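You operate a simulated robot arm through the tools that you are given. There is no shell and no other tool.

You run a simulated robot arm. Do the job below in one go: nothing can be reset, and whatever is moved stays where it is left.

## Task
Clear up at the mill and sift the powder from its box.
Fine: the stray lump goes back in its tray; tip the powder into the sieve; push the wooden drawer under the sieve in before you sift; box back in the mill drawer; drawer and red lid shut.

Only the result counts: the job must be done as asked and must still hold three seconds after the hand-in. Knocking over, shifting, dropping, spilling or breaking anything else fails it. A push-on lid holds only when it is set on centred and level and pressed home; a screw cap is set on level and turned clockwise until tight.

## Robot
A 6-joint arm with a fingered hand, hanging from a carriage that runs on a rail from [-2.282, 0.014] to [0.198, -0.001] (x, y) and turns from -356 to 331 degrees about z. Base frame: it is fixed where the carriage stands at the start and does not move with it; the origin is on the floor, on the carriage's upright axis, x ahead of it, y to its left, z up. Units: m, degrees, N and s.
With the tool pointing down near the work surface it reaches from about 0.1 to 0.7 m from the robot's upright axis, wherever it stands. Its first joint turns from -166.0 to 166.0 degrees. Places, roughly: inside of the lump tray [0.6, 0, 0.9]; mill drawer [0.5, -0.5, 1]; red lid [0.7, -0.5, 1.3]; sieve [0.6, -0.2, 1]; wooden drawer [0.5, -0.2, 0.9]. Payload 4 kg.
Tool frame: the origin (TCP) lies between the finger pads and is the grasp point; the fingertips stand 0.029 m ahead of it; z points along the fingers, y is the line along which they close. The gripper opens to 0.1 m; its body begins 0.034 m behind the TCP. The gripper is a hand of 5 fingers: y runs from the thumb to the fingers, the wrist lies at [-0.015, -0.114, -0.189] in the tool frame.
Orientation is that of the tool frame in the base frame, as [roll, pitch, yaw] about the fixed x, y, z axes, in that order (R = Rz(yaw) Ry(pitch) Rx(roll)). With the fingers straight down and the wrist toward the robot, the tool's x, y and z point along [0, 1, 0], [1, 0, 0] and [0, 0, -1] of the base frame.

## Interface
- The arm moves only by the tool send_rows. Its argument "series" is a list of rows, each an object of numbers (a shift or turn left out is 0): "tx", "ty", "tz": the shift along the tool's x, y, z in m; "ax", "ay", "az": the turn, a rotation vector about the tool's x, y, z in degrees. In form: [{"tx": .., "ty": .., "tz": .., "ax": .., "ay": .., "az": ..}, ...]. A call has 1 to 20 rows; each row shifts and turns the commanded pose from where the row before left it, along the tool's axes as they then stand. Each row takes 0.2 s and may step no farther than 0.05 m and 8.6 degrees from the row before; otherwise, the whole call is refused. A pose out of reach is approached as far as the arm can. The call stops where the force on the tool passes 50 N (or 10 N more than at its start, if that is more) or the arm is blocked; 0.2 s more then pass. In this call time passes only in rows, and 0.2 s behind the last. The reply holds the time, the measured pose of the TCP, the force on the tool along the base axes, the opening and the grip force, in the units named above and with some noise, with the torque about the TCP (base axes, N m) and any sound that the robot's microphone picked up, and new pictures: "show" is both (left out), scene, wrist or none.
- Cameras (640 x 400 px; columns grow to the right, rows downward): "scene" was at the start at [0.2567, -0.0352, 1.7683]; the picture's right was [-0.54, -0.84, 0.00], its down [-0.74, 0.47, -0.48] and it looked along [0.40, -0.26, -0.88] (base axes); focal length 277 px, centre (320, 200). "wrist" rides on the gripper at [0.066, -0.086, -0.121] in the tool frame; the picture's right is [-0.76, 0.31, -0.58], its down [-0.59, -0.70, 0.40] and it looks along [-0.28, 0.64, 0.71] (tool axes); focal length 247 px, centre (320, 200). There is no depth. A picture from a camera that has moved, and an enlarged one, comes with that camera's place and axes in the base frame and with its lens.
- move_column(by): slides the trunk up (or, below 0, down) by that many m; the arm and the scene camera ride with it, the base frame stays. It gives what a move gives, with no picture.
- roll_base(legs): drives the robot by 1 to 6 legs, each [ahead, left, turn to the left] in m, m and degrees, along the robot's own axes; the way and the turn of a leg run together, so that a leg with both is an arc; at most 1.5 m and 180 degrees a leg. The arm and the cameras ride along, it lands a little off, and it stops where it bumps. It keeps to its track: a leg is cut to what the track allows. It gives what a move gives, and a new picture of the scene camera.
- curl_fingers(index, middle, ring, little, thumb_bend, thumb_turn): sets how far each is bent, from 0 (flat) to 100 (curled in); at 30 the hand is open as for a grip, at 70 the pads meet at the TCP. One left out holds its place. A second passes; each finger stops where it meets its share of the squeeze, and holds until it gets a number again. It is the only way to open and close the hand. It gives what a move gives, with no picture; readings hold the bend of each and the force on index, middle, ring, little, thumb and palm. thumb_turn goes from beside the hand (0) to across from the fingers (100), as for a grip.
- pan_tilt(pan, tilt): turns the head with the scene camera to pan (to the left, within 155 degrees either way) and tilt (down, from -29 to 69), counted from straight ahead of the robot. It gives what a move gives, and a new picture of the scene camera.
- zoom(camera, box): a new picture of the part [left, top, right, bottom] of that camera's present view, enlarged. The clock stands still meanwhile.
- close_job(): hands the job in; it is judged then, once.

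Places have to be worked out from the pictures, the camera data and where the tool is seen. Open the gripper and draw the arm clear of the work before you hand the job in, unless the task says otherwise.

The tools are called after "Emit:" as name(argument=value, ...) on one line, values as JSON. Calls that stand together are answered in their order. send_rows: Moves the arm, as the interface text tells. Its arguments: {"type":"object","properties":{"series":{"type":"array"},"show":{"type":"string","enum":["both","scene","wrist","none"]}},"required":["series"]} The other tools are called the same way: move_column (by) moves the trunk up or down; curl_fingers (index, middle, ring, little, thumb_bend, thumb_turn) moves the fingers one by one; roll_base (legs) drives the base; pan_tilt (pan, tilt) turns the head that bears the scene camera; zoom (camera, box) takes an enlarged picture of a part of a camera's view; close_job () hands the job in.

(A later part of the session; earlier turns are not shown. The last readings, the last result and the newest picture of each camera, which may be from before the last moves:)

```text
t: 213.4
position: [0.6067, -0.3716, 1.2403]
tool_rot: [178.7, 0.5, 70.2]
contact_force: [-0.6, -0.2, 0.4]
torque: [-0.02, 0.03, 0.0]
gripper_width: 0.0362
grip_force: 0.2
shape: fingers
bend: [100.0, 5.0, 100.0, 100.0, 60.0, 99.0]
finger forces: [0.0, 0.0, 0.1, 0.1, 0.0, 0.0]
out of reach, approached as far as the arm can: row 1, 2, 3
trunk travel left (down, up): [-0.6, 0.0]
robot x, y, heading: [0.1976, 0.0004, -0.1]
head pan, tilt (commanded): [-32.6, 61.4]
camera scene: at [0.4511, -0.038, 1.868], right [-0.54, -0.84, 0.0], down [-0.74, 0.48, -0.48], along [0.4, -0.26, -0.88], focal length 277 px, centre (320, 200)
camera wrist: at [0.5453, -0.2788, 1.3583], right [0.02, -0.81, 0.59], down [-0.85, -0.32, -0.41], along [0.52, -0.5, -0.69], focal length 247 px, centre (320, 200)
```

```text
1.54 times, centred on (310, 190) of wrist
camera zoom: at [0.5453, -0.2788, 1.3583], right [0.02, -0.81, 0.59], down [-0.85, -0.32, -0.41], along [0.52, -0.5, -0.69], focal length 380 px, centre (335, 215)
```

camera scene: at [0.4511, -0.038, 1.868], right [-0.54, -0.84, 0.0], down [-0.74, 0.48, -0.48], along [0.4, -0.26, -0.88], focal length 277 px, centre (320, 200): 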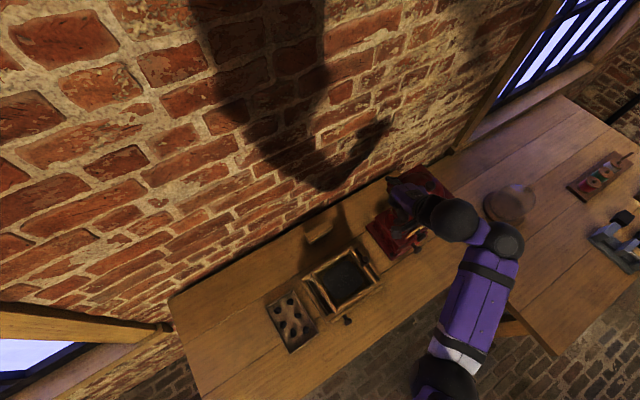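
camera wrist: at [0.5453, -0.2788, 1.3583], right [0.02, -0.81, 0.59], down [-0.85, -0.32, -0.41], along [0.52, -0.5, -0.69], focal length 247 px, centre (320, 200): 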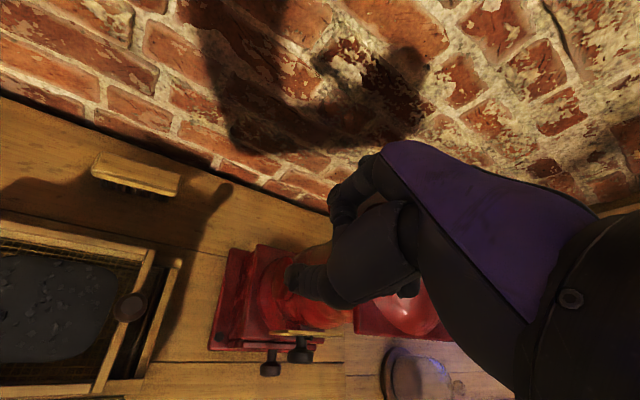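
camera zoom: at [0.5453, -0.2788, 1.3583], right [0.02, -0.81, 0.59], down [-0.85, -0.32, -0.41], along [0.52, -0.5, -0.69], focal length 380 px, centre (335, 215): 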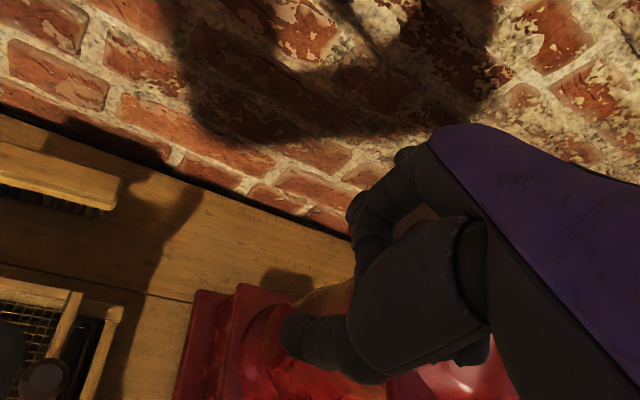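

The red lid lies flat and closed with its knob on top. I retreat in front of the sieve and then check the mill for any displacement.

Emit:
send_rows(series=[{"ty": -0.02, "tz": 0.02}, {"ty": -0.025, "tz": 0.02, "tx": 0.003}, {"ty": -0.025, "tz": 0.015, "tx": 0.003}, {"ty": -0.025, "tz": 0.01, "tx": 0.003}, {"ax": 1.2}, {}])

Emit:
zoom(camera="scene", box=[360, 160, 470, 260])

Emit:
zoom(camera="scene", box=[280, 220, 400, 330])

```text
t: 214.8
position: [0.5211, -0.332, 1.1742]
tool_rot: [179.9, 0.5, 70.3]
contact_force: [0.9, 0.2, -0.1]
torque: [0.0, 0.0, -0.02]
gripper_width: 0.0365
grip_force: 0.0
shape: fingers
bend: [100.0, 5.0, 100.0, 100.0, 60.0, 99.0]
finger forces: [0.0, 0.1, 0.0, 0.0, 0.1, 0.0]
trunk travel left (down, up): [-0.6, 0.0]
robot x, y, heading: [0.1958, -0.0032, -0.5]
head pan, tilt (commanded): [-32.6, 61.4]
camera scene: at [0.4511, -0.038, 1.868], right [-0.54, -0.84, 0.0], down [-0.74, 0.48, -0.48], along [0.4, -0.26, -0.88], focal length 277 px, centre (320, 200)
camera wrist: at [0.4625, -0.2404, 1.2938], right [0.03, -0.81, 0.58], down [-0.86, -0.32, -0.39], along [0.51, -0.49, -0.71], focal length 247 px, centre (320, 200)
```

scene: 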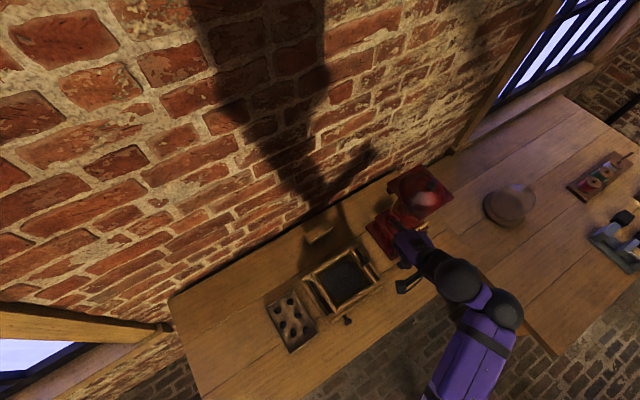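
wrist: 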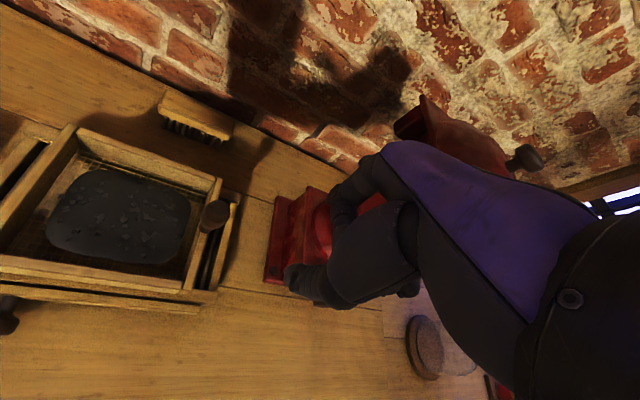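

```text
4.00 times, centred on (415, 210) of scene
camera zoom: at [0.4511, -0.038, 1.868], right [-0.54, -0.84, 0.0], down [-0.74, 0.48, -0.48], along [0.4, -0.26, -0.88], focal length 1108 px, centre (-60, 160)
```

zoom: 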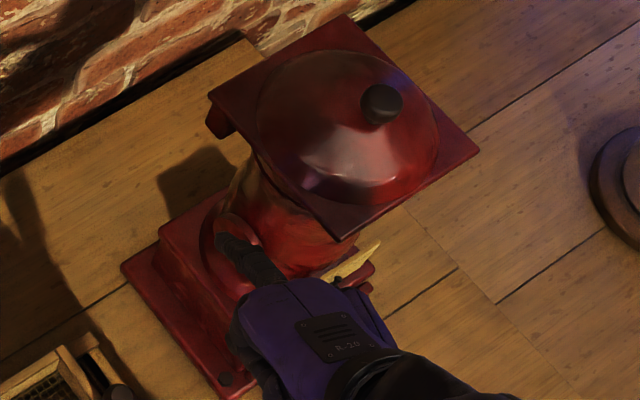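

```text
3.64 times, centred on (340, 275) of scene
camera zoom: at [0.4511, -0.038, 1.868], right [-0.54, -0.84, 0.0], down [-0.74, 0.48, -0.48], along [0.4, -0.26, -0.88], focal length 1007 px, centre (247, -73)
```

zoom: 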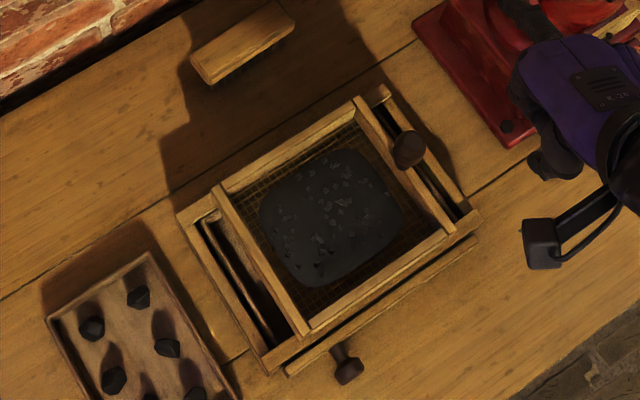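

Everything at the mill is closed and unmoved (base bolt still at [0.564, -0.403]). Now the sieve: its upright handle top is at ≈[0.573, -0.277, 1.055]. I lower the trunk, turn to yaw ~30 and open thumb/index/middle for the handle.

Emit:
move_column(by=-0.07)

Emit:
send_rows(series=[{"az": 8}, {"az": 8}, {"az": 8}, {"az": 8}, {"az": 8}, {"tz": -0.01}, {}], show="none")

Emit:
curl_fingers(index=40, middle=40, ring=100, little=100, thumb_bend=40)

```text
t: 215.8
position: [0.5227, -0.3324, 1.1038]
tool_rot: [180.0, 0.5, 70.3]
contact_force: [0.1, 0.4, 0.6]
torque: [0.03, 0.01, 0.02]
gripper_width: 0.0364
grip_force: 0.1
shape: fingers
bend: [100.0, 5.0, 100.0, 100.0, 60.0, 99.0]
finger forces: [0.0, 0.1, 0.1, 0.0, 0.0, 0.1]
trunk travel left (down, up): [-0.53, 0.07]
robot x, y, heading: [0.1933, -0.0013, -0.3]
head pan, tilt (commanded): [-32.6, 61.4]
```

```text
t: 217.4
position: [0.5238, -0.3362, 1.1154]
tool_rot: [179.2, 0.3, 33.4]
contact_force: [0.0, -0.2, -0.2]
torque: [0.04, 0.0, -0.02]
gripper_width: 0.0364
grip_force: 0.1
shape: fingers
bend: [100.0, 5.0, 100.0, 100.0, 60.0, 99.0]
finger forces: [0.0, 0.1, 0.1, 0.1, 0.1, 0.1]
out of reach, approached as far as the arm can: row 4
trunk travel left (down, up): [-0.53, 0.07]
robot x, y, heading: [0.1952, -0.0009, -0.5]
head pan, tilt (commanded): [-32.6, 61.4]
```

```text
t: 218.4
position: [0.5247, -0.3374, 1.1161]
tool_rot: [179.3, 0.3, 33.3]
contact_force: [0.1, -0.2, -0.1]
torque: [0.02, 0.01, 0.02]
gripper_width: 0.0744
grip_force: 0.1
shape: fingers
bend: [40.0, 40.0, 100.0, 100.0, 40.0, 97.0]
finger forces: [0.1, 0.1, 0.1, 0.1, 0.1, 0.0]
trunk travel left (down, up): [-0.53, 0.07]
robot x, y, heading: [0.1965, -0.0002, -0.2]
head pan, tilt (commanded): [-32.6, 61.4]
```

Hand is ready. I move above the handle at z≈1.116.

Emit:
send_rows(series=[{"tx": 0.0246, "ty": -0.0081}, {"tx": 0.0246, "ty": -0.0081}, {"tx": 0.0246, "ty": -0.0081}, {}])

Emit:
zoom(camera="wrist", box=[160, 120, 440, 340])

Emit:
zoom(camera="scene", box=[290, 210, 430, 320])

```text
t: 219.4
position: [0.5724, -0.2758, 1.1156]
tool_rot: [179.2, 0.4, 33.2]
contact_force: [-0.2, -0.3, 0.2]
torque: [0.03, 0.01, 0.0]
gripper_width: 0.0746
grip_force: 0.1
shape: fingers
bend: [40.0, 40.0, 100.0, 100.0, 40.0, 97.0]
finger forces: [0.1, 0.0, 0.0, 0.0, 0.0, 0.1]
trunk travel left (down, up): [-0.53, 0.07]
robot x, y, heading: [0.1947, -0.0023, -0.3]
head pan, tilt (commanded): [-32.6, 61.4]
camera scene: at [0.4511, -0.038, 1.798], right [-0.54, -0.84, 0.0], down [-0.74, 0.48, -0.48], along [0.4, -0.26, -0.88], focal length 277 px, centre (320, 200)
camera wrist: at [0.5797, -0.1661, 1.2356], right [-0.47, -0.66, 0.59], down [-0.88, 0.26, -0.4], along [0.12, -0.7, -0.7], focal length 247 px, centre (320, 200)
```

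scene: 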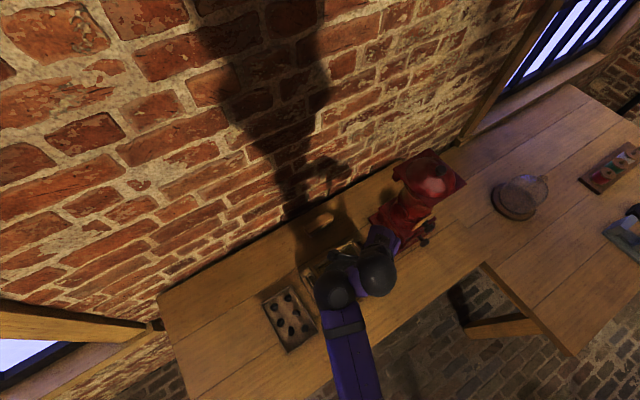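
wrist: 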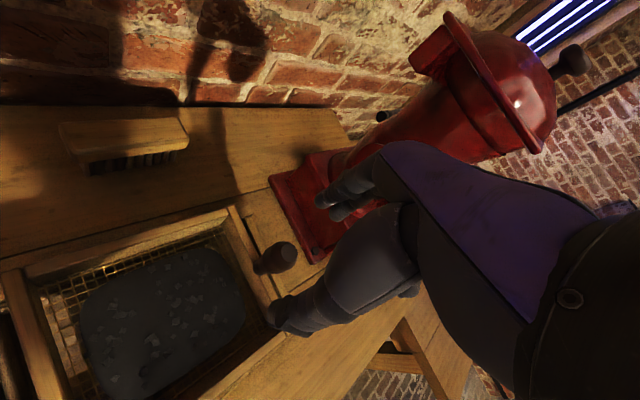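

```text
1.82 times, centred on (300, 230) of wrist
camera zoom: at [0.5797, -0.1661, 1.2356], right [-0.47, -0.66, 0.59], down [-0.88, 0.26, -0.4], along [0.12, -0.7, -0.7], focal length 449 px, centre (356, 146)
```

zoom: 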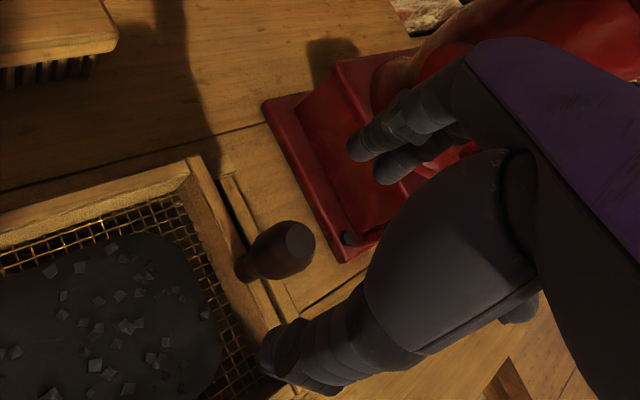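

```text
3.64 times, centred on (360, 265) of scene
camera zoom: at [0.4511, -0.038, 1.798], right [-0.54, -0.84, 0.0], down [-0.74, 0.48, -0.48], along [0.4, -0.26, -0.88], focal length 1007 px, centre (174, -36)
```

zoom: 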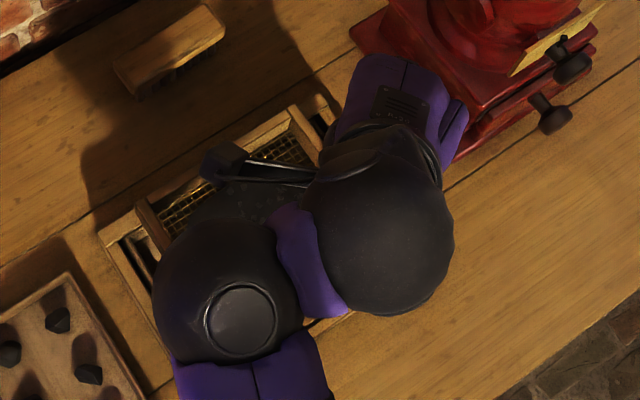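

The handle's top is ~5 mm ahead of the TCP; I correct and lower around it, stopping just above the sieve frame.

Emit:
send_rows(series=[{"ty": 0.005, "tx": 0.003, "tz": 0.015}, {"tz": 0.02}, {"tz": 0.02}, {"tz": 0.01}, {}], show="none")

Emit:
zoom(camera="wrist", box=[160, 120, 440, 340])

```text
t: 220.6
position: [0.5789, -0.2793, 1.0499]
tool_rot: [179.3, 0.4, 33.4]
contact_force: [0.1, 0.1, 0.7]
torque: [-0.02, 0.02, 0.01]
gripper_width: 0.0743
grip_force: 0.0
shape: fingers
bend: [40.0, 40.0, 100.0, 100.0, 40.0, 97.0]
finger forces: [0.0, 0.0, 0.0, 0.0, 0.0, 0.0]
trunk travel left (down, up): [-0.53, 0.07]
robot x, y, heading: [0.1967, -0.0014, -0.2]
head pan, tilt (commanded): [-32.6, 61.4]
```

```text
1.82 times, centred on (300, 230) of wrist
camera zoom: at [0.5846, -0.1686, 1.1702], right [-0.46, -0.66, 0.59], down [-0.88, 0.26, -0.4], along [0.12, -0.7, -0.7], focal length 449 px, centre (356, 146)
```

zoom: 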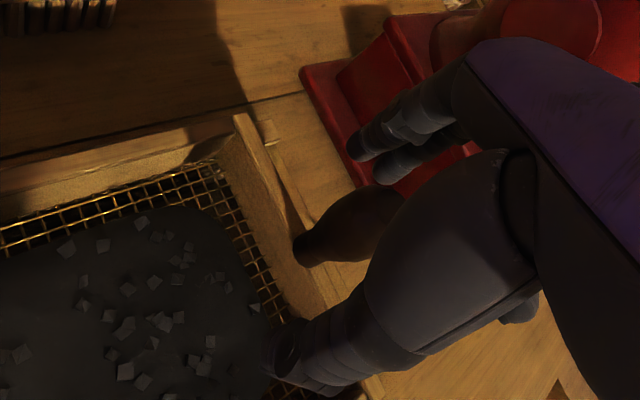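

The handle is between thumb and fingers. I close gradually until I feel it.

Emit:
curl_fingers(index=55, middle=55, thumb_bend=55)

```text
t: 221.6
position: [0.5791, -0.2772, 1.0513]
tool_rot: [179.3, 0.4, 33.5]
contact_force: [0.5, 0.8, 0.3]
torque: [-0.01, -0.02, -0.01]
gripper_width: 0.0381
grip_force: 0.1
shape: fingers
bend: [55.0, 55.0, 100.0, 100.0, 55.0, 98.0]
finger forces: [0.0, 0.0, 0.0, 0.0, 0.1, 0.0]
trunk travel left (down, up): [-0.53, 0.07]
robot x, y, heading: [0.1937, 0.0017, -0.4]
head pan, tilt (commanded): [-32.6, 61.4]
```

No contact at 0.038 m opening; closing a little more.

Emit:
curl_fingers(index=61, middle=61, thumb_bend=61)

Emit:
zoom(camera="wrist", box=[160, 120, 440, 340])

```text
t: 222.6
position: [0.5782, -0.2785, 1.051]
tool_rot: [179.2, 0.3, 33.4]
contact_force: [1.8, -0.8, 0.1]
torque: [0.01, 0.01, 0.05]
gripper_width: 0.0238
grip_force: 1.0
shape: fingers
bend: [60.0, 60.0, 100.0, 100.0, 61.0, 99.0]
finger forces: [0.8, 0.4, 0.1, 0.0, 0.0, 0.0]
trunk travel left (down, up): [-0.53, 0.07]
robot x, y, heading: [0.1926, 0.0019, -0.2]
head pan, tilt (commanded): [-32.6, 61.4]
```

```text
1.82 times, centred on (300, 230) of wrist
camera zoom: at [0.5849, -0.1686, 1.1704], right [-0.46, -0.66, 0.59], down [-0.88, 0.26, -0.4], along [0.12, -0.7, -0.7], focal length 449 px, centre (356, 146)
```

zoom: 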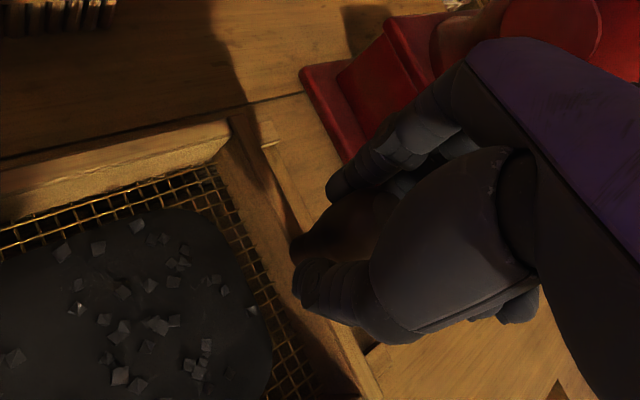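

Fingers touch the handle (0.8/0.4 N). I close a bit more so the thumb engages too.

Emit:
curl_fingers(index=66, middle=66, thumb_bend=68)

Emit:
zoom(camera="wrist", box=[160, 120, 440, 340])

Emit:
zoom(camera="scene", box=[280, 210, 420, 320])

```text
t: 223.6
position: [0.5794, -0.2783, 1.0509]
tool_rot: [179.3, 0.4, 33.5]
contact_force: [2.8, 1.0, 0.1]
torque: [0.02, -0.05, 0.04]
gripper_width: 0.0191
grip_force: 4.8
shape: fingers
bend: [62.0, 63.0, 100.0, 100.0, 65.0, 99.0]
finger forces: [3.8, 2.1, 0.1, 0.0, 3.6, 0.0]
trunk travel left (down, up): [-0.53, 0.07]
robot x, y, heading: [0.1934, -0.0015, -0.2]
head pan, tilt (commanded): [-32.6, 61.4]
```

```text
1.82 times, centred on (300, 230) of wrist
camera zoom: at [0.5851, -0.1685, 1.1705], right [-0.46, -0.66, 0.58], down [-0.88, 0.26, -0.4], along [0.12, -0.7, -0.7], focal length 449 px, centre (356, 146)
```

zoom: 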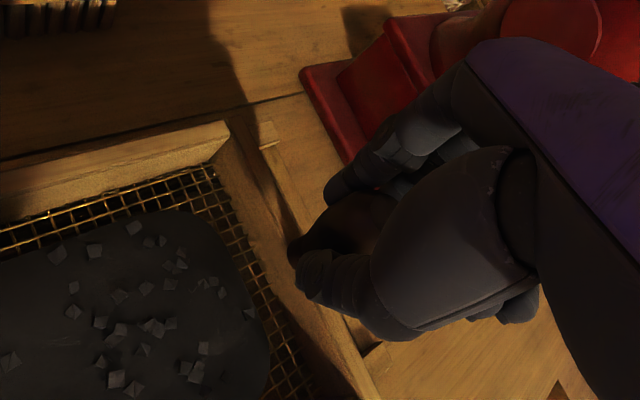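

```text
3.64 times, centred on (350, 265) of scene
camera zoom: at [0.4513, -0.038, 1.7981], right [-0.54, -0.84, 0.0], down [-0.74, 0.48, -0.48], along [0.4, -0.26, -0.88], focal length 1007 px, centre (211, -36)
```

zoom: 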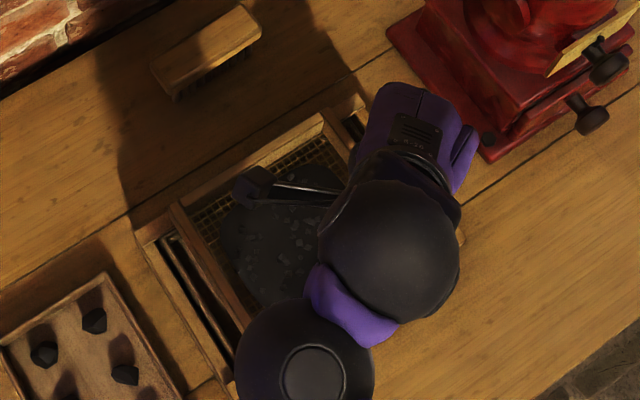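

Handle held (3.8/2.1 vs 3.6 N). I test the slide direction with a small move of 1 cm to the left.

Emit:
send_rows(series=[{"tx": 0.0027, "ty": -0.0042}, {"tx": 0.0027, "ty": -0.0042}, {}], show="none")

Emit:
zoom(camera="scene", box=[280, 210, 420, 320])

```text
t: 224.4
position: [0.5788, -0.2682, 1.0518]
tool_rot: [179.1, 0.3, 33.3]
contact_force: [4.0, 1.2, 1.2]
torque: [0.01, -0.07, 0.01]
gripper_width: 0.0188
grip_force: 5.0
shape: fingers
bend: [62.0, 63.0, 100.0, 100.0, 65.0, 99.0]
finger forces: [4.4, 2.1, 0.1, 0.0, 3.8, 0.0]
trunk travel left (down, up): [-0.53, 0.07]
robot x, y, heading: [0.1963, -0.0029, -0.2]
head pan, tilt (commanded): [-32.6, 61.4]
```

```text
3.64 times, centred on (350, 265) of scene
camera zoom: at [0.4514, -0.038, 1.7982], right [-0.54, -0.84, 0.0], down [-0.74, 0.48, -0.48], along [0.4, -0.26, -0.88], focal length 1007 px, centre (211, -36)
```

zoom: 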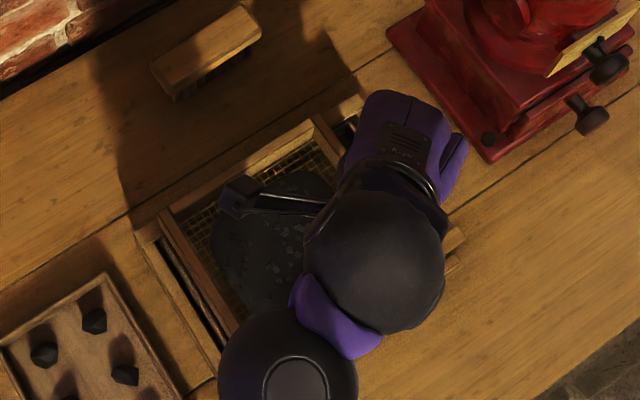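

It slides freely left (≈1 N). I correct x slightly and start sifting with ±1 cm strokes.

Emit:
send_rows(series=[{"tx": 0.0012, "ty": 0.0008}, {"tx": 0.0055, "ty": -0.0084}, {"tx": -0.0055, "ty": 0.0084}, {"tx": -0.0055, "ty": 0.0084}, {"tx": 0.0055, "ty": -0.0084}, {"tx": 0.0055, "ty": -0.0084}, {"tx": -0.0055, "ty": 0.0084}, {"tx": -0.0055, "ty": 0.0084}, {"tx": 0.0055, "ty": -0.0084}, {"tx": 0.0055, "ty": -0.0084}, {"tx": -0.0055, "ty": 0.0084}, {"tx": -0.0055, "ty": 0.0084}, {"tx": 0.0055, "ty": -0.0084}, {}])

Emit:
zoom(camera="wrist", box=[100, 120, 440, 380])

Emit:
zoom(camera="scene", box=[280, 210, 420, 320])

```text
t: 227.4
position: [0.5804, -0.2683, 1.0496]
tool_rot: [179.2, 0.3, 33.4]
contact_force: [-1.8, -1.5, 6.3]
torque: [-0.01, 0.08, -0.01]
gripper_width: 0.0183
grip_force: 5.4
shape: fingers
bend: [64.0, 64.0, 100.0, 100.0, 65.0, 100.0]
finger forces: [2.2, 2.9, 0.0, 0.0, 5.0, 0.0]
trunk travel left (down, up): [-0.53, 0.07]
robot x, y, heading: [0.1954, -0.0005, -0.1]
head pan, tilt (commanded): [-32.6, 61.4]
camera scene: at [0.4511, -0.0381, 1.7981], right [-0.54, -0.84, 0.0], down [-0.74, 0.48, -0.48], along [0.4, -0.26, -0.88], focal length 277 px, centre (320, 200)
camera wrist: at [0.5868, -0.1589, 1.1691], right [-0.47, -0.66, 0.59], down [-0.88, 0.26, -0.4], along [0.12, -0.7, -0.7], focal length 247 px, centre (320, 200)
```

scene: 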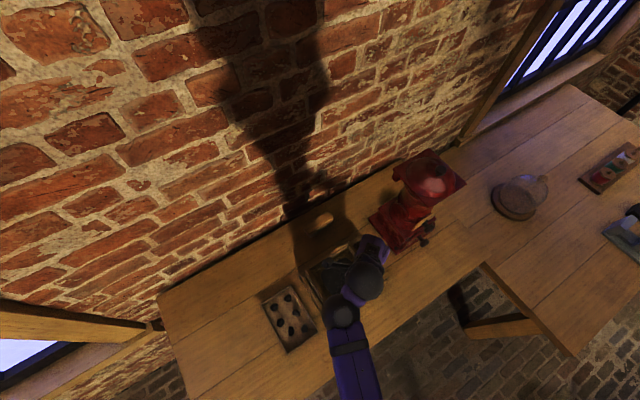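
wrist: 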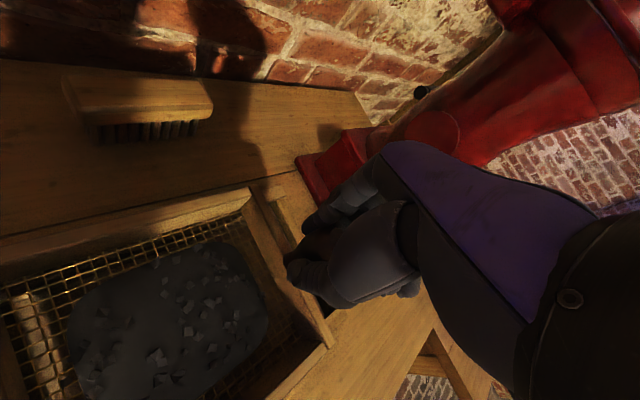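

```text
1.54 times, centred on (270, 250) of wrist
camera zoom: at [0.5868, -0.1589, 1.1691], right [-0.47, -0.66, 0.59], down [-0.88, 0.26, -0.4], along [0.12, -0.7, -0.7], focal length 380 px, centre (397, 123)
```

zoom: 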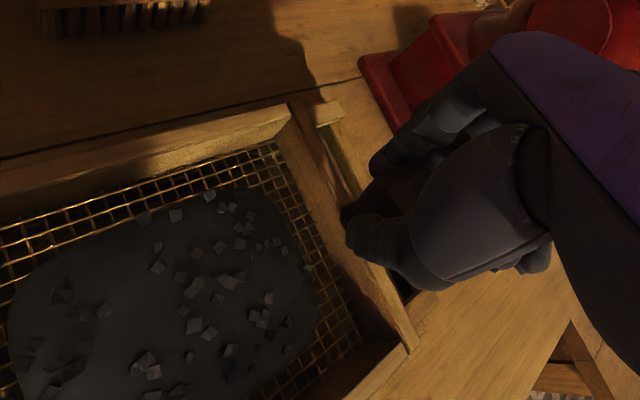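

```text
3.64 times, centred on (350, 265) of scene
camera zoom: at [0.4511, -0.0381, 1.7981], right [-0.54, -0.84, 0.0], down [-0.74, 0.48, -0.48], along [0.4, -0.26, -0.88], focal length 1007 px, centre (211, -36)
```

zoom: 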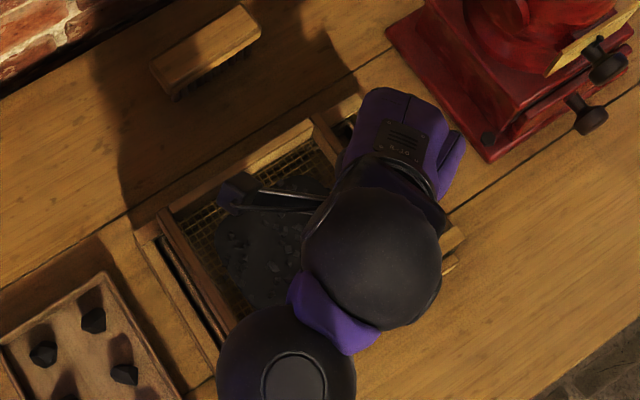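

The sieve runs well. The left gap shrinks to ~1 cm here, so I centre the stroke range at y≈-0.265…-0.285 and sift with quicker 2 cm strokes.

Emit:
send_rows(series=[{"tx": -0.0093, "ty": 0.0142}, {"tx": 0.011, "ty": -0.0167}, {"tx": -0.011, "ty": 0.0167}, {"tx": 0.011, "ty": -0.0167}, {"tx": -0.011, "ty": 0.0167}, {"tx": 0.011, "ty": -0.0167}, {"tx": -0.011, "ty": 0.0167}, {"tx": 0.011, "ty": -0.0167}, {"tx": -0.011, "ty": 0.0167}, {"tx": 0.011, "ty": -0.0167}, {"tx": -0.011, "ty": 0.0167}, {"tx": 0.011, "ty": -0.0167}, {"tx": -0.011, "ty": 0.0167}, {"tx": 0.011, "ty": -0.0167}, {}], show="none")

Emit:
zoom(camera="wrist", box=[100, 120, 440, 380])

Emit:
zoom(camera="scene", box=[280, 210, 420, 320])

```text
t: 230.6
position: [0.5803, -0.2656, 1.0492]
tool_rot: [179.3, 0.2, 33.5]
contact_force: [0.6, 0.8, 5.3]
torque: [0.02, 0.02, 0.0]
gripper_width: 0.0181
grip_force: 5.6
shape: fingers
bend: [64.0, 64.0, 100.0, 100.0, 65.0, 100.0]
finger forces: [2.9, 2.9, 0.0, 0.1, 4.7, 0.0]
trunk travel left (down, up): [-0.53, 0.07]
robot x, y, heading: [0.1956, -0.0004, 0.0]
head pan, tilt (commanded): [-32.6, 61.4]
```

```text
1.54 times, centred on (270, 250) of wrist
camera zoom: at [0.5868, -0.1564, 1.1693], right [-0.47, -0.66, 0.59], down [-0.88, 0.26, -0.4], along [0.12, -0.7, -0.7], focal length 380 px, centre (397, 123)
```

zoom: 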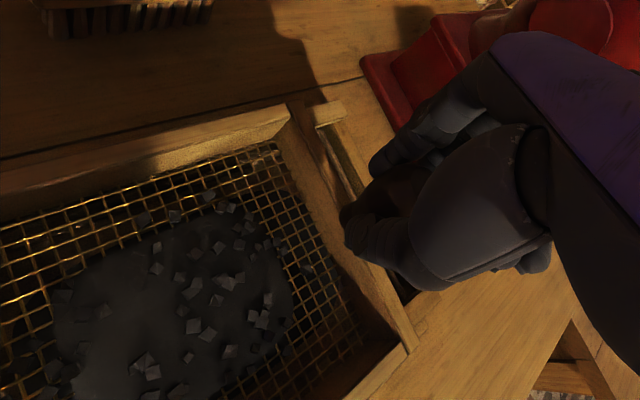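

```text
3.64 times, centred on (350, 265) of scene
camera zoom: at [0.4512, -0.038, 1.7981], right [-0.54, -0.84, 0.0], down [-0.74, 0.48, -0.48], along [0.4, -0.26, -0.88], focal length 1007 px, centre (211, -36)
```

zoom: 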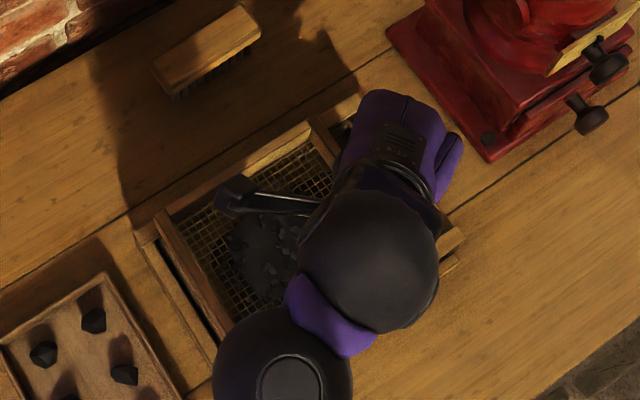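

The fine powder is passing through: the heap is clearly shrinking. I continue with more strokes.

Emit:
send_rows(series=[{"tx": -0.011, "ty": 0.0167, "tz": -0.001}, {"tx": 0.011, "ty": -0.0167}, {"tx": -0.011, "ty": 0.0167}, {"tx": 0.011, "ty": -0.0167}, {"tx": -0.011, "ty": 0.0167}, {"tx": 0.011, "ty": -0.0167}, {"tx": -0.011, "ty": 0.0167}, {"tx": 0.011, "ty": -0.0167}, {"tx": -0.011, "ty": 0.0167}, {"tx": 0.011, "ty": -0.0167}, {"tx": -0.011, "ty": 0.0167}, {"tx": 0.011, "ty": -0.0167}, {"tx": -0.011, "ty": 0.0167}, {"tx": 0.011, "ty": -0.0167}, {"tx": -0.011, "ty": 0.0167}, {"tx": 0.011, "ty": -0.0167}, {"tx": -0.011, "ty": 0.0167}, {"tx": 0.011, "ty": -0.0167}, {}], show="none")

Emit:
zoom(camera="wrist", box=[100, 120, 440, 380])

Emit:
zoom(camera="scene", box=[280, 210, 420, 320])

```text
t: 234.6
position: [0.5797, -0.263, 1.052]
tool_rot: [179.3, 0.3, 33.4]
contact_force: [1.8, -0.7, -4.8]
torque: [0.04, 0.0, 0.02]
gripper_width: 0.0184
grip_force: 4.6
shape: fingers
bend: [63.0, 64.0, 100.0, 100.0, 65.0, 99.0]
finger forces: [3.3, 2.1, 0.0, 0.0, 3.5, 0.0]
trunk travel left (down, up): [-0.53, 0.07]
robot x, y, heading: [0.195, -0.0031, -0.5]
head pan, tilt (commanded): [-32.6, 61.4]
```

```text
1.54 times, centred on (270, 250) of wrist
camera zoom: at [0.586, -0.1539, 1.1713], right [-0.46, -0.66, 0.58], down [-0.88, 0.26, -0.4], along [0.12, -0.7, -0.7], focal length 380 px, centre (397, 123)
```

zoom: 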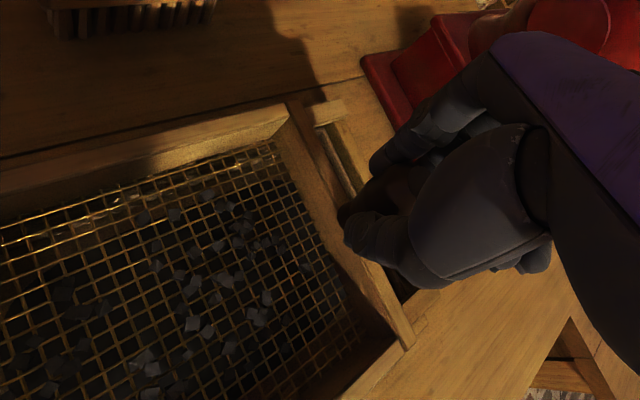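

```text
3.64 times, centred on (350, 265) of scene
camera zoom: at [0.4511, -0.0379, 1.798], right [-0.54, -0.84, 0.0], down [-0.74, 0.48, -0.48], along [0.4, -0.26, -0.88], focal length 1007 px, centre (211, -36)
```

zoom: 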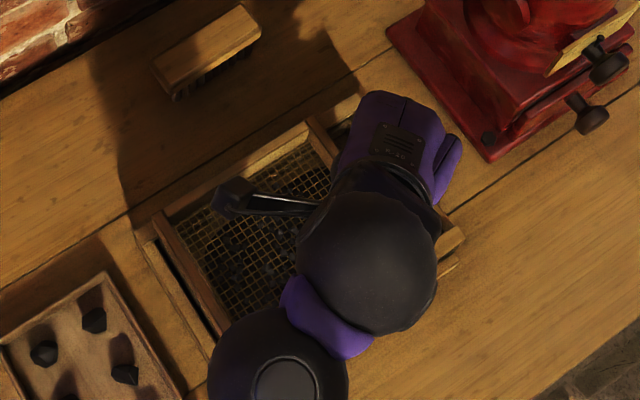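

Only coarse flakes remain on the mesh. The hand is pulling up slightly (-4.8 N), so I lower 2 mm and do a last series of strokes to finish.

Emit:
send_rows(series=[{"tz": 0.0015}, {"tx": -0.011, "ty": 0.0167}, {"tx": 0.011, "ty": -0.0167}, {"tx": -0.011, "ty": 0.0167}, {"tx": 0.011, "ty": -0.0167}, {"tx": -0.011, "ty": 0.0167}, {"tx": 0.011, "ty": -0.0167}, {"tx": -0.011, "ty": 0.0167}, {"tx": 0.011, "ty": -0.0167}, {"tx": -0.011, "ty": 0.0167}, {"tx": 0.011, "ty": -0.0167}, {"tx": -0.011, "ty": 0.0167}, {"tx": 0.011, "ty": -0.0167}, {"tx": -0.0083, "ty": 0.0125}, {}], show="none")

Emit:
zoom(camera="wrist", box=[100, 120, 440, 380])

Emit:
zoom(camera="scene", box=[280, 210, 420, 320])

```text
t: 237.8
position: [0.5806, -0.2801, 1.05]
tool_rot: [179.3, 0.3, 33.4]
contact_force: [2.0, 0.7, 3.3]
torque: [0.02, -0.03, -0.02]
gripper_width: 0.0181
grip_force: 5.1
shape: fingers
bend: [63.0, 64.0, 100.0, 100.0, 65.0, 99.0]
finger forces: [3.2, 2.7, 0.0, 0.1, 4.3, 0.0]
trunk travel left (down, up): [-0.53, 0.07]
robot x, y, heading: [0.1947, -0.0002, -0.7]
head pan, tilt (commanded): [-32.6, 61.4]
```

```text
1.54 times, centred on (270, 250) of wrist
camera zoom: at [0.5863, -0.1705, 1.1691], right [-0.47, -0.66, 0.58], down [-0.88, 0.26, -0.4], along [0.12, -0.7, -0.7], focal length 380 px, centre (397, 123)
```

zoom: 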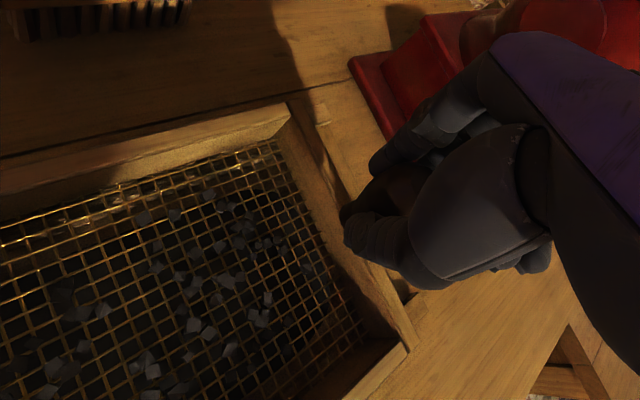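

```text
3.64 times, centred on (350, 265) of scene
camera zoom: at [0.4513, -0.038, 1.7981], right [-0.54, -0.84, 0.0], down [-0.74, 0.48, -0.48], along [0.4, -0.26, -0.88], focal length 1007 px, centre (211, -36)
```

zoom: 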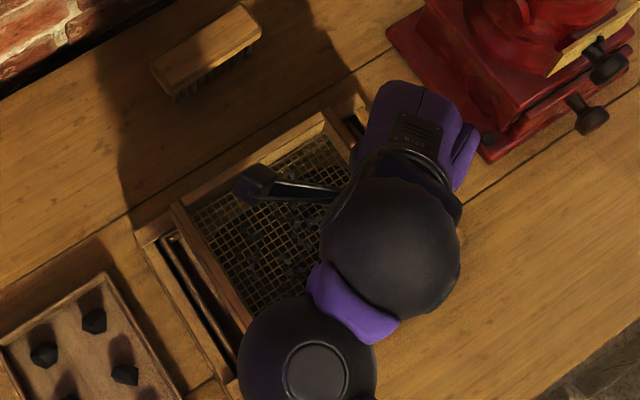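

All fine powder has gone through and the sieve is back near its original position. I release the handle and lift straight up.

Emit:
curl_fingers(index=52, middle=52, thumb_bend=54)

Emit:
curl_fingers(index=38, middle=38, thumb_bend=40)

Emit:
send_rows(series=[{"tz": -0.015}, {"tz": -0.025}, {"tz": -0.02}, {}])

Emit:
zoom(camera="wrist", box=[60, 120, 440, 380])

```text
t: 238.8
position: [0.5796, -0.2799, 1.0506]
tool_rot: [179.3, 0.3, 33.4]
contact_force: [-0.6, 0.7, 0.1]
torque: [0.0, 0.02, 0.0]
gripper_width: 0.042
grip_force: 0.1
shape: fingers
bend: [52.0, 52.0, 100.0, 100.0, 54.0, 99.0]
finger forces: [0.0, 0.0, 0.1, 0.0, 0.1, 0.1]
trunk travel left (down, up): [-0.53, 0.07]
robot x, y, heading: [0.1971, -0.0001, -0.2]
head pan, tilt (commanded): [-32.6, 61.4]
```

```text
t: 239.8
position: [0.5802, -0.2793, 1.0494]
tool_rot: [179.3, 0.2, 33.3]
contact_force: [-0.4, 0.6, -0.3]
torque: [-0.03, 0.01, -0.02]
gripper_width: 0.0767
grip_force: 0.0
shape: fingers
bend: [38.0, 38.0, 100.0, 100.0, 40.0, 97.0]
finger forces: [0.0, 0.1, 0.1, 0.1, 0.1, 0.0]
trunk travel left (down, up): [-0.53, 0.07]
robot x, y, heading: [0.1932, -0.0037, -0.5]
head pan, tilt (commanded): [-32.6, 61.4]
```

```text
t: 240.8
position: [0.5791, -0.2812, 1.111]
tool_rot: [179.3, 0.2, 33.4]
contact_force: [0.0, -0.3, -0.1]
torque: [-0.01, -0.04, 0.01]
gripper_width: 0.0769
grip_force: 0.0
shape: fingers
bend: [38.0, 38.0, 100.0, 100.0, 40.0, 97.0]
finger forces: [0.0, 0.1, 0.0, 0.0, 0.0, 0.0]
trunk travel left (down, up): [-0.53, 0.07]
robot x, y, heading: [0.1943, -0.0041, -0.2]
head pan, tilt (commanded): [-32.6, 61.4]
camera scene: at [0.4511, -0.038, 1.798], right [-0.54, -0.84, 0.0], down [-0.74, 0.48, -0.48], along [0.4, -0.26, -0.88], focal length 277 px, centre (320, 200)
camera wrist: at [0.5862, -0.1708, 1.2308], right [-0.46, -0.66, 0.59], down [-0.88, 0.26, -0.4], along [0.12, -0.7, -0.7], focal length 247 px, centre (320, 200)
```

scene: 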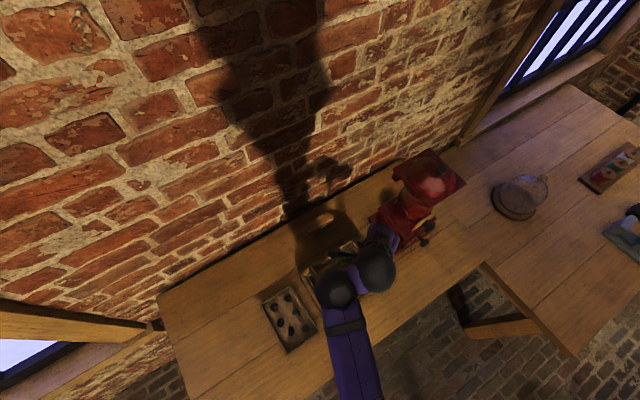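
wrist: 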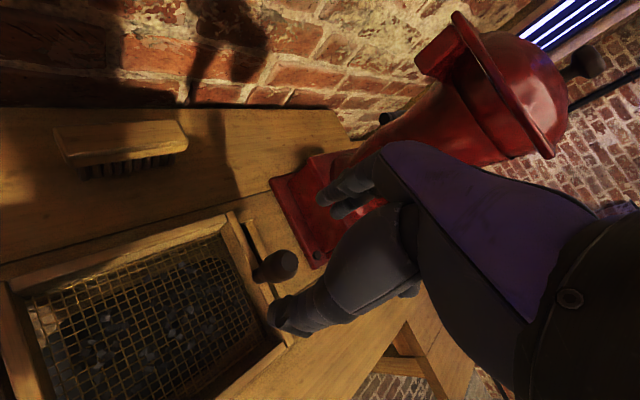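

```text
1.54 times, centred on (250, 250) of wrist
camera zoom: at [0.5862, -0.1708, 1.2308], right [-0.46, -0.66, 0.59], down [-0.88, 0.26, -0.4], along [0.12, -0.7, -0.7], focal length 380 px, centre (428, 123)
```

zoom: 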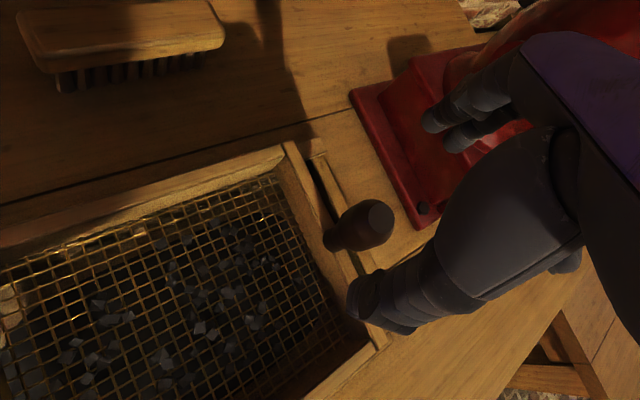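

Handle released and still upright. I draw the hand back in front of the table and then inspect everything.

Emit:
send_rows(series=[{"tx": -0.025, "ty": -0.016}, {"tx": -0.035, "ty": -0.022}, {"tx": -0.035, "ty": -0.022}, {"tx": -0.03, "ty": -0.02}, {}], show="none")

Emit:
roll_base(legs=[[-0.25, 0, 0]])

Emit:
zoom(camera="scene", box=[200, 140, 360, 290])

Emit:
zoom(camera="scene", box=[300, 80, 420, 230])

```text
t: 242.0
position: [0.4283, -0.2821, 1.1093]
tool_rot: [179.3, 0.3, 33.4]
contact_force: [-0.1, 0.0, -0.3]
torque: [-0.01, -0.01, 0.01]
gripper_width: 0.0768
grip_force: 0.1
shape: fingers
bend: [38.0, 38.0, 100.0, 100.0, 40.0, 97.0]
finger forces: [0.1, 0.1, 0.0, 0.0, 0.0, 0.0]
trunk travel left (down, up): [-0.53, 0.07]
robot x, y, heading: [0.1953, -0.0024, -0.0]
head pan, tilt (commanded): [-32.6, 61.4]
```

```text
t: 243.8
position: [0.1869, -0.2814, 1.1082]
tool_rot: [179.3, 0.2, 33.4]
contact_force: [-0.4, -0.4, 0.8]
torque: [0.0, -0.01, -0.01]
gripper_width: 0.0767
grip_force: 0.0
shape: fingers
bend: [38.0, 38.0, 100.0, 100.0, 40.0, 97.0]
finger forces: [0.0, 0.0, 0.0, 0.0, 0.0, 0.0]
trunk travel left (down, up): [-0.53, 0.07]
robot x, y, heading: [-0.0498, 0.0006, -0.6]
head pan, tilt (commanded): [-32.6, 61.4]
camera scene: at [0.2072, -0.0365, 1.798], right [-0.54, -0.84, 0.0], down [-0.74, 0.48, -0.48], along [0.4, -0.26, -0.88], focal length 277 px, centre (320, 200)
```

scene: 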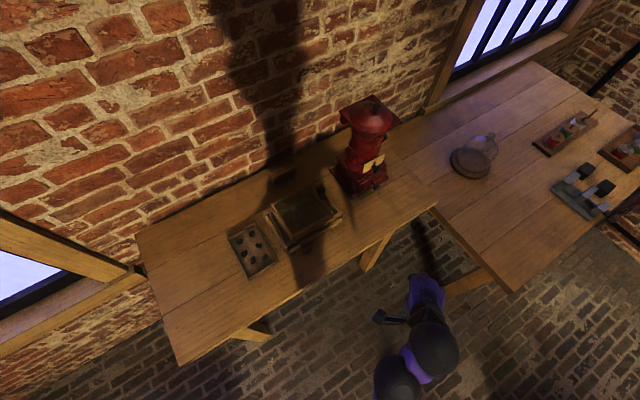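

```text
2.67 times, centred on (280, 215) of scene
camera zoom: at [0.2072, -0.0365, 1.798], right [-0.54, -0.84, 0.0], down [-0.74, 0.48, -0.48], along [0.4, -0.26, -0.88], focal length 739 px, centre (427, 160)
```

zoom: 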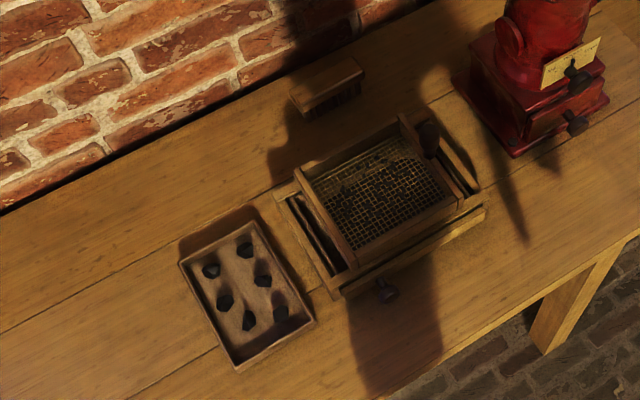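

```text
2.67 times, centred on (360, 155) of scene
camera zoom: at [0.2072, -0.0365, 1.798], right [-0.54, -0.84, 0.0], down [-0.74, 0.48, -0.48], along [0.4, -0.26, -0.88], focal length 739 px, centre (213, 320)
```

zoom: 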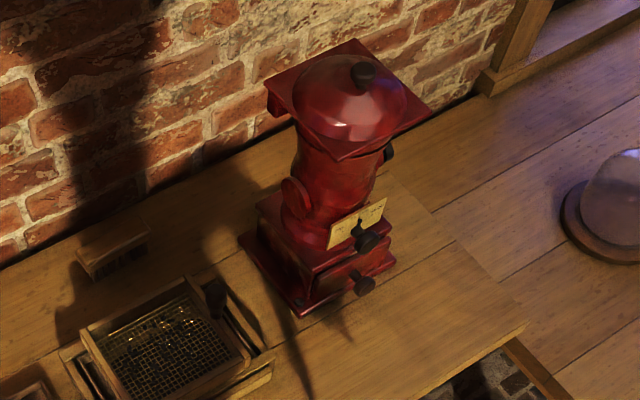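

Overview looks right: six lumps in the tray, mill lid closed. I zoom closely on the two drawers and the lid for a final check.

Emit:
zoom(camera="scene", box=[325, 90, 415, 200])

Emit:
zoom(camera="scene", box=[260, 175, 350, 260])

Emit:
zoom(camera="wrist", box=[0, 0, 640, 400])

```text
3.64 times, centred on (370, 145) of scene
camera zoom: at [0.2072, -0.0365, 1.798], right [-0.54, -0.84, 0.0], down [-0.74, 0.48, -0.48], along [0.4, -0.26, -0.88], focal length 1007 px, centre (138, 400)
```

zoom: 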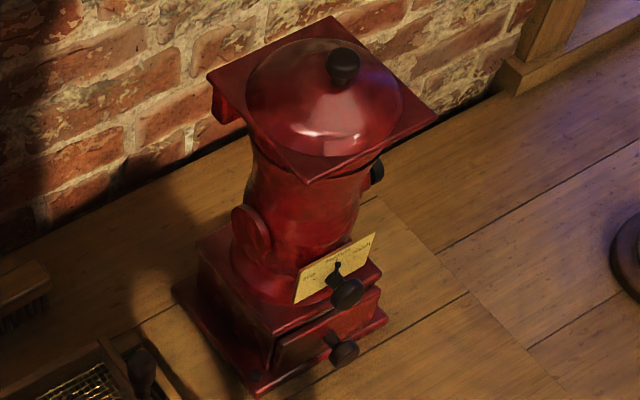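

```text
4.71 times, centred on (305, 218) of scene
camera zoom: at [0.2072, -0.0365, 1.798], right [-0.54, -0.84, 0.0], down [-0.74, 0.48, -0.48], along [0.4, -0.26, -0.88], focal length 1304 px, centre (391, 118)
```

zoom: 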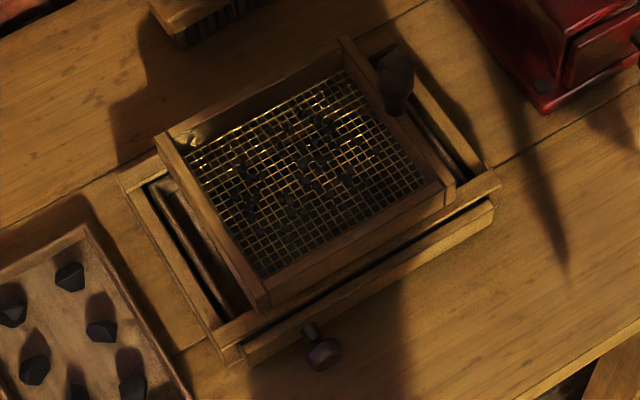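

```text
1.00 times, centred on (320, 200) of wrist (not enlarged: the box is as wide or as high as the picture)
camera zoom: at [0.1927, -0.1714, 1.2281], right [-0.47, -0.66, 0.59], down [-0.88, 0.26, -0.4], along [0.12, -0.7, -0.7], focal length 247 px, centre (320, 200)
```

zoom: 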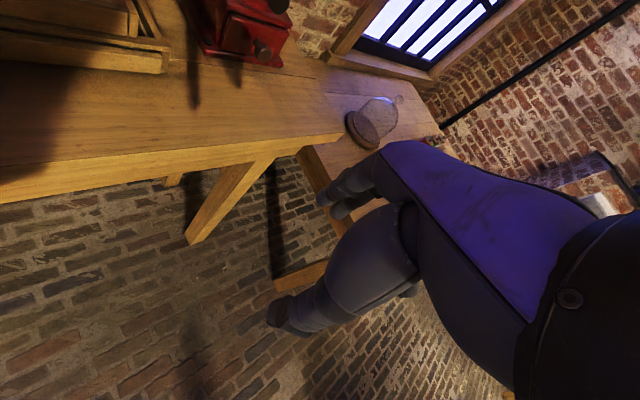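

Mill drawer and lid look fully shut. I inspect the wooden drawer's panel against the stand more closely at both ends.

Emit:
zoom(camera="scene", box=[298, 235, 338, 260])

Emit:
zoom(camera="scene", box=[330, 205, 370, 230])

Emit:
zoom(camera="wrist", box=[0, 0, 200, 100])

```text
16.00 times, centred on (318, 248) of scene
camera zoom: at [0.2072, -0.0365, 1.798], right [-0.54, -0.84, 0.0], down [-0.74, 0.48, -0.48], along [0.4, -0.26, -0.88], focal length 4432 px, centre (352, -560)
```

zoom: 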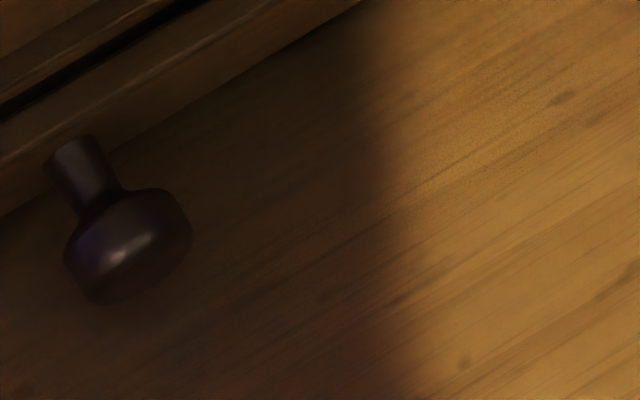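

```text
16.00 times, centred on (350, 218) of scene
camera zoom: at [0.2072, -0.0365, 1.798], right [-0.54, -0.84, 0.0], down [-0.74, 0.48, -0.48], along [0.4, -0.26, -0.88], focal length 4432 px, centre (-160, -80)
```

zoom: 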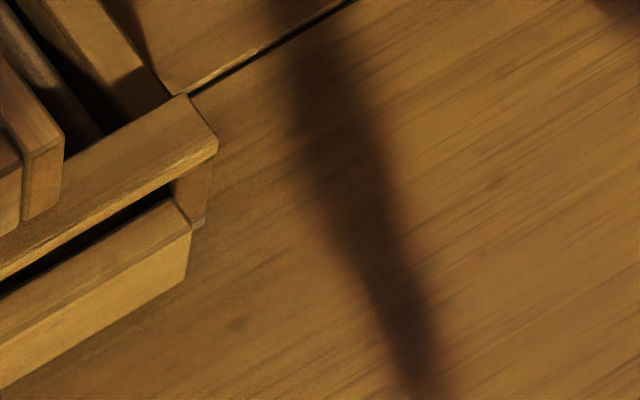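

```text
3.20 times, centred on (100, 50) of wrist
camera zoom: at [0.1927, -0.1714, 1.2281], right [-0.47, -0.66, 0.59], down [-0.88, 0.26, -0.4], along [0.12, -0.7, -0.7], focal length 790 px, centre (1024, 680)
```

zoom: 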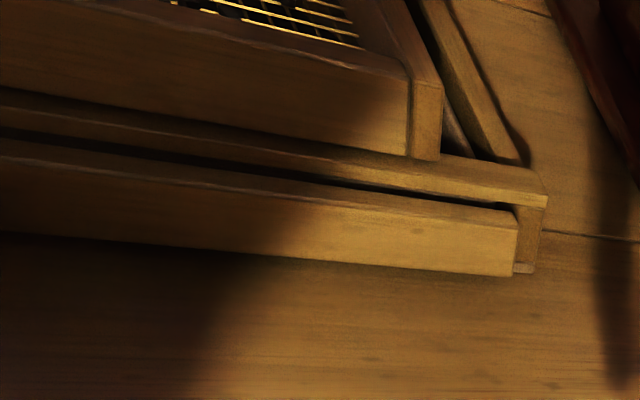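

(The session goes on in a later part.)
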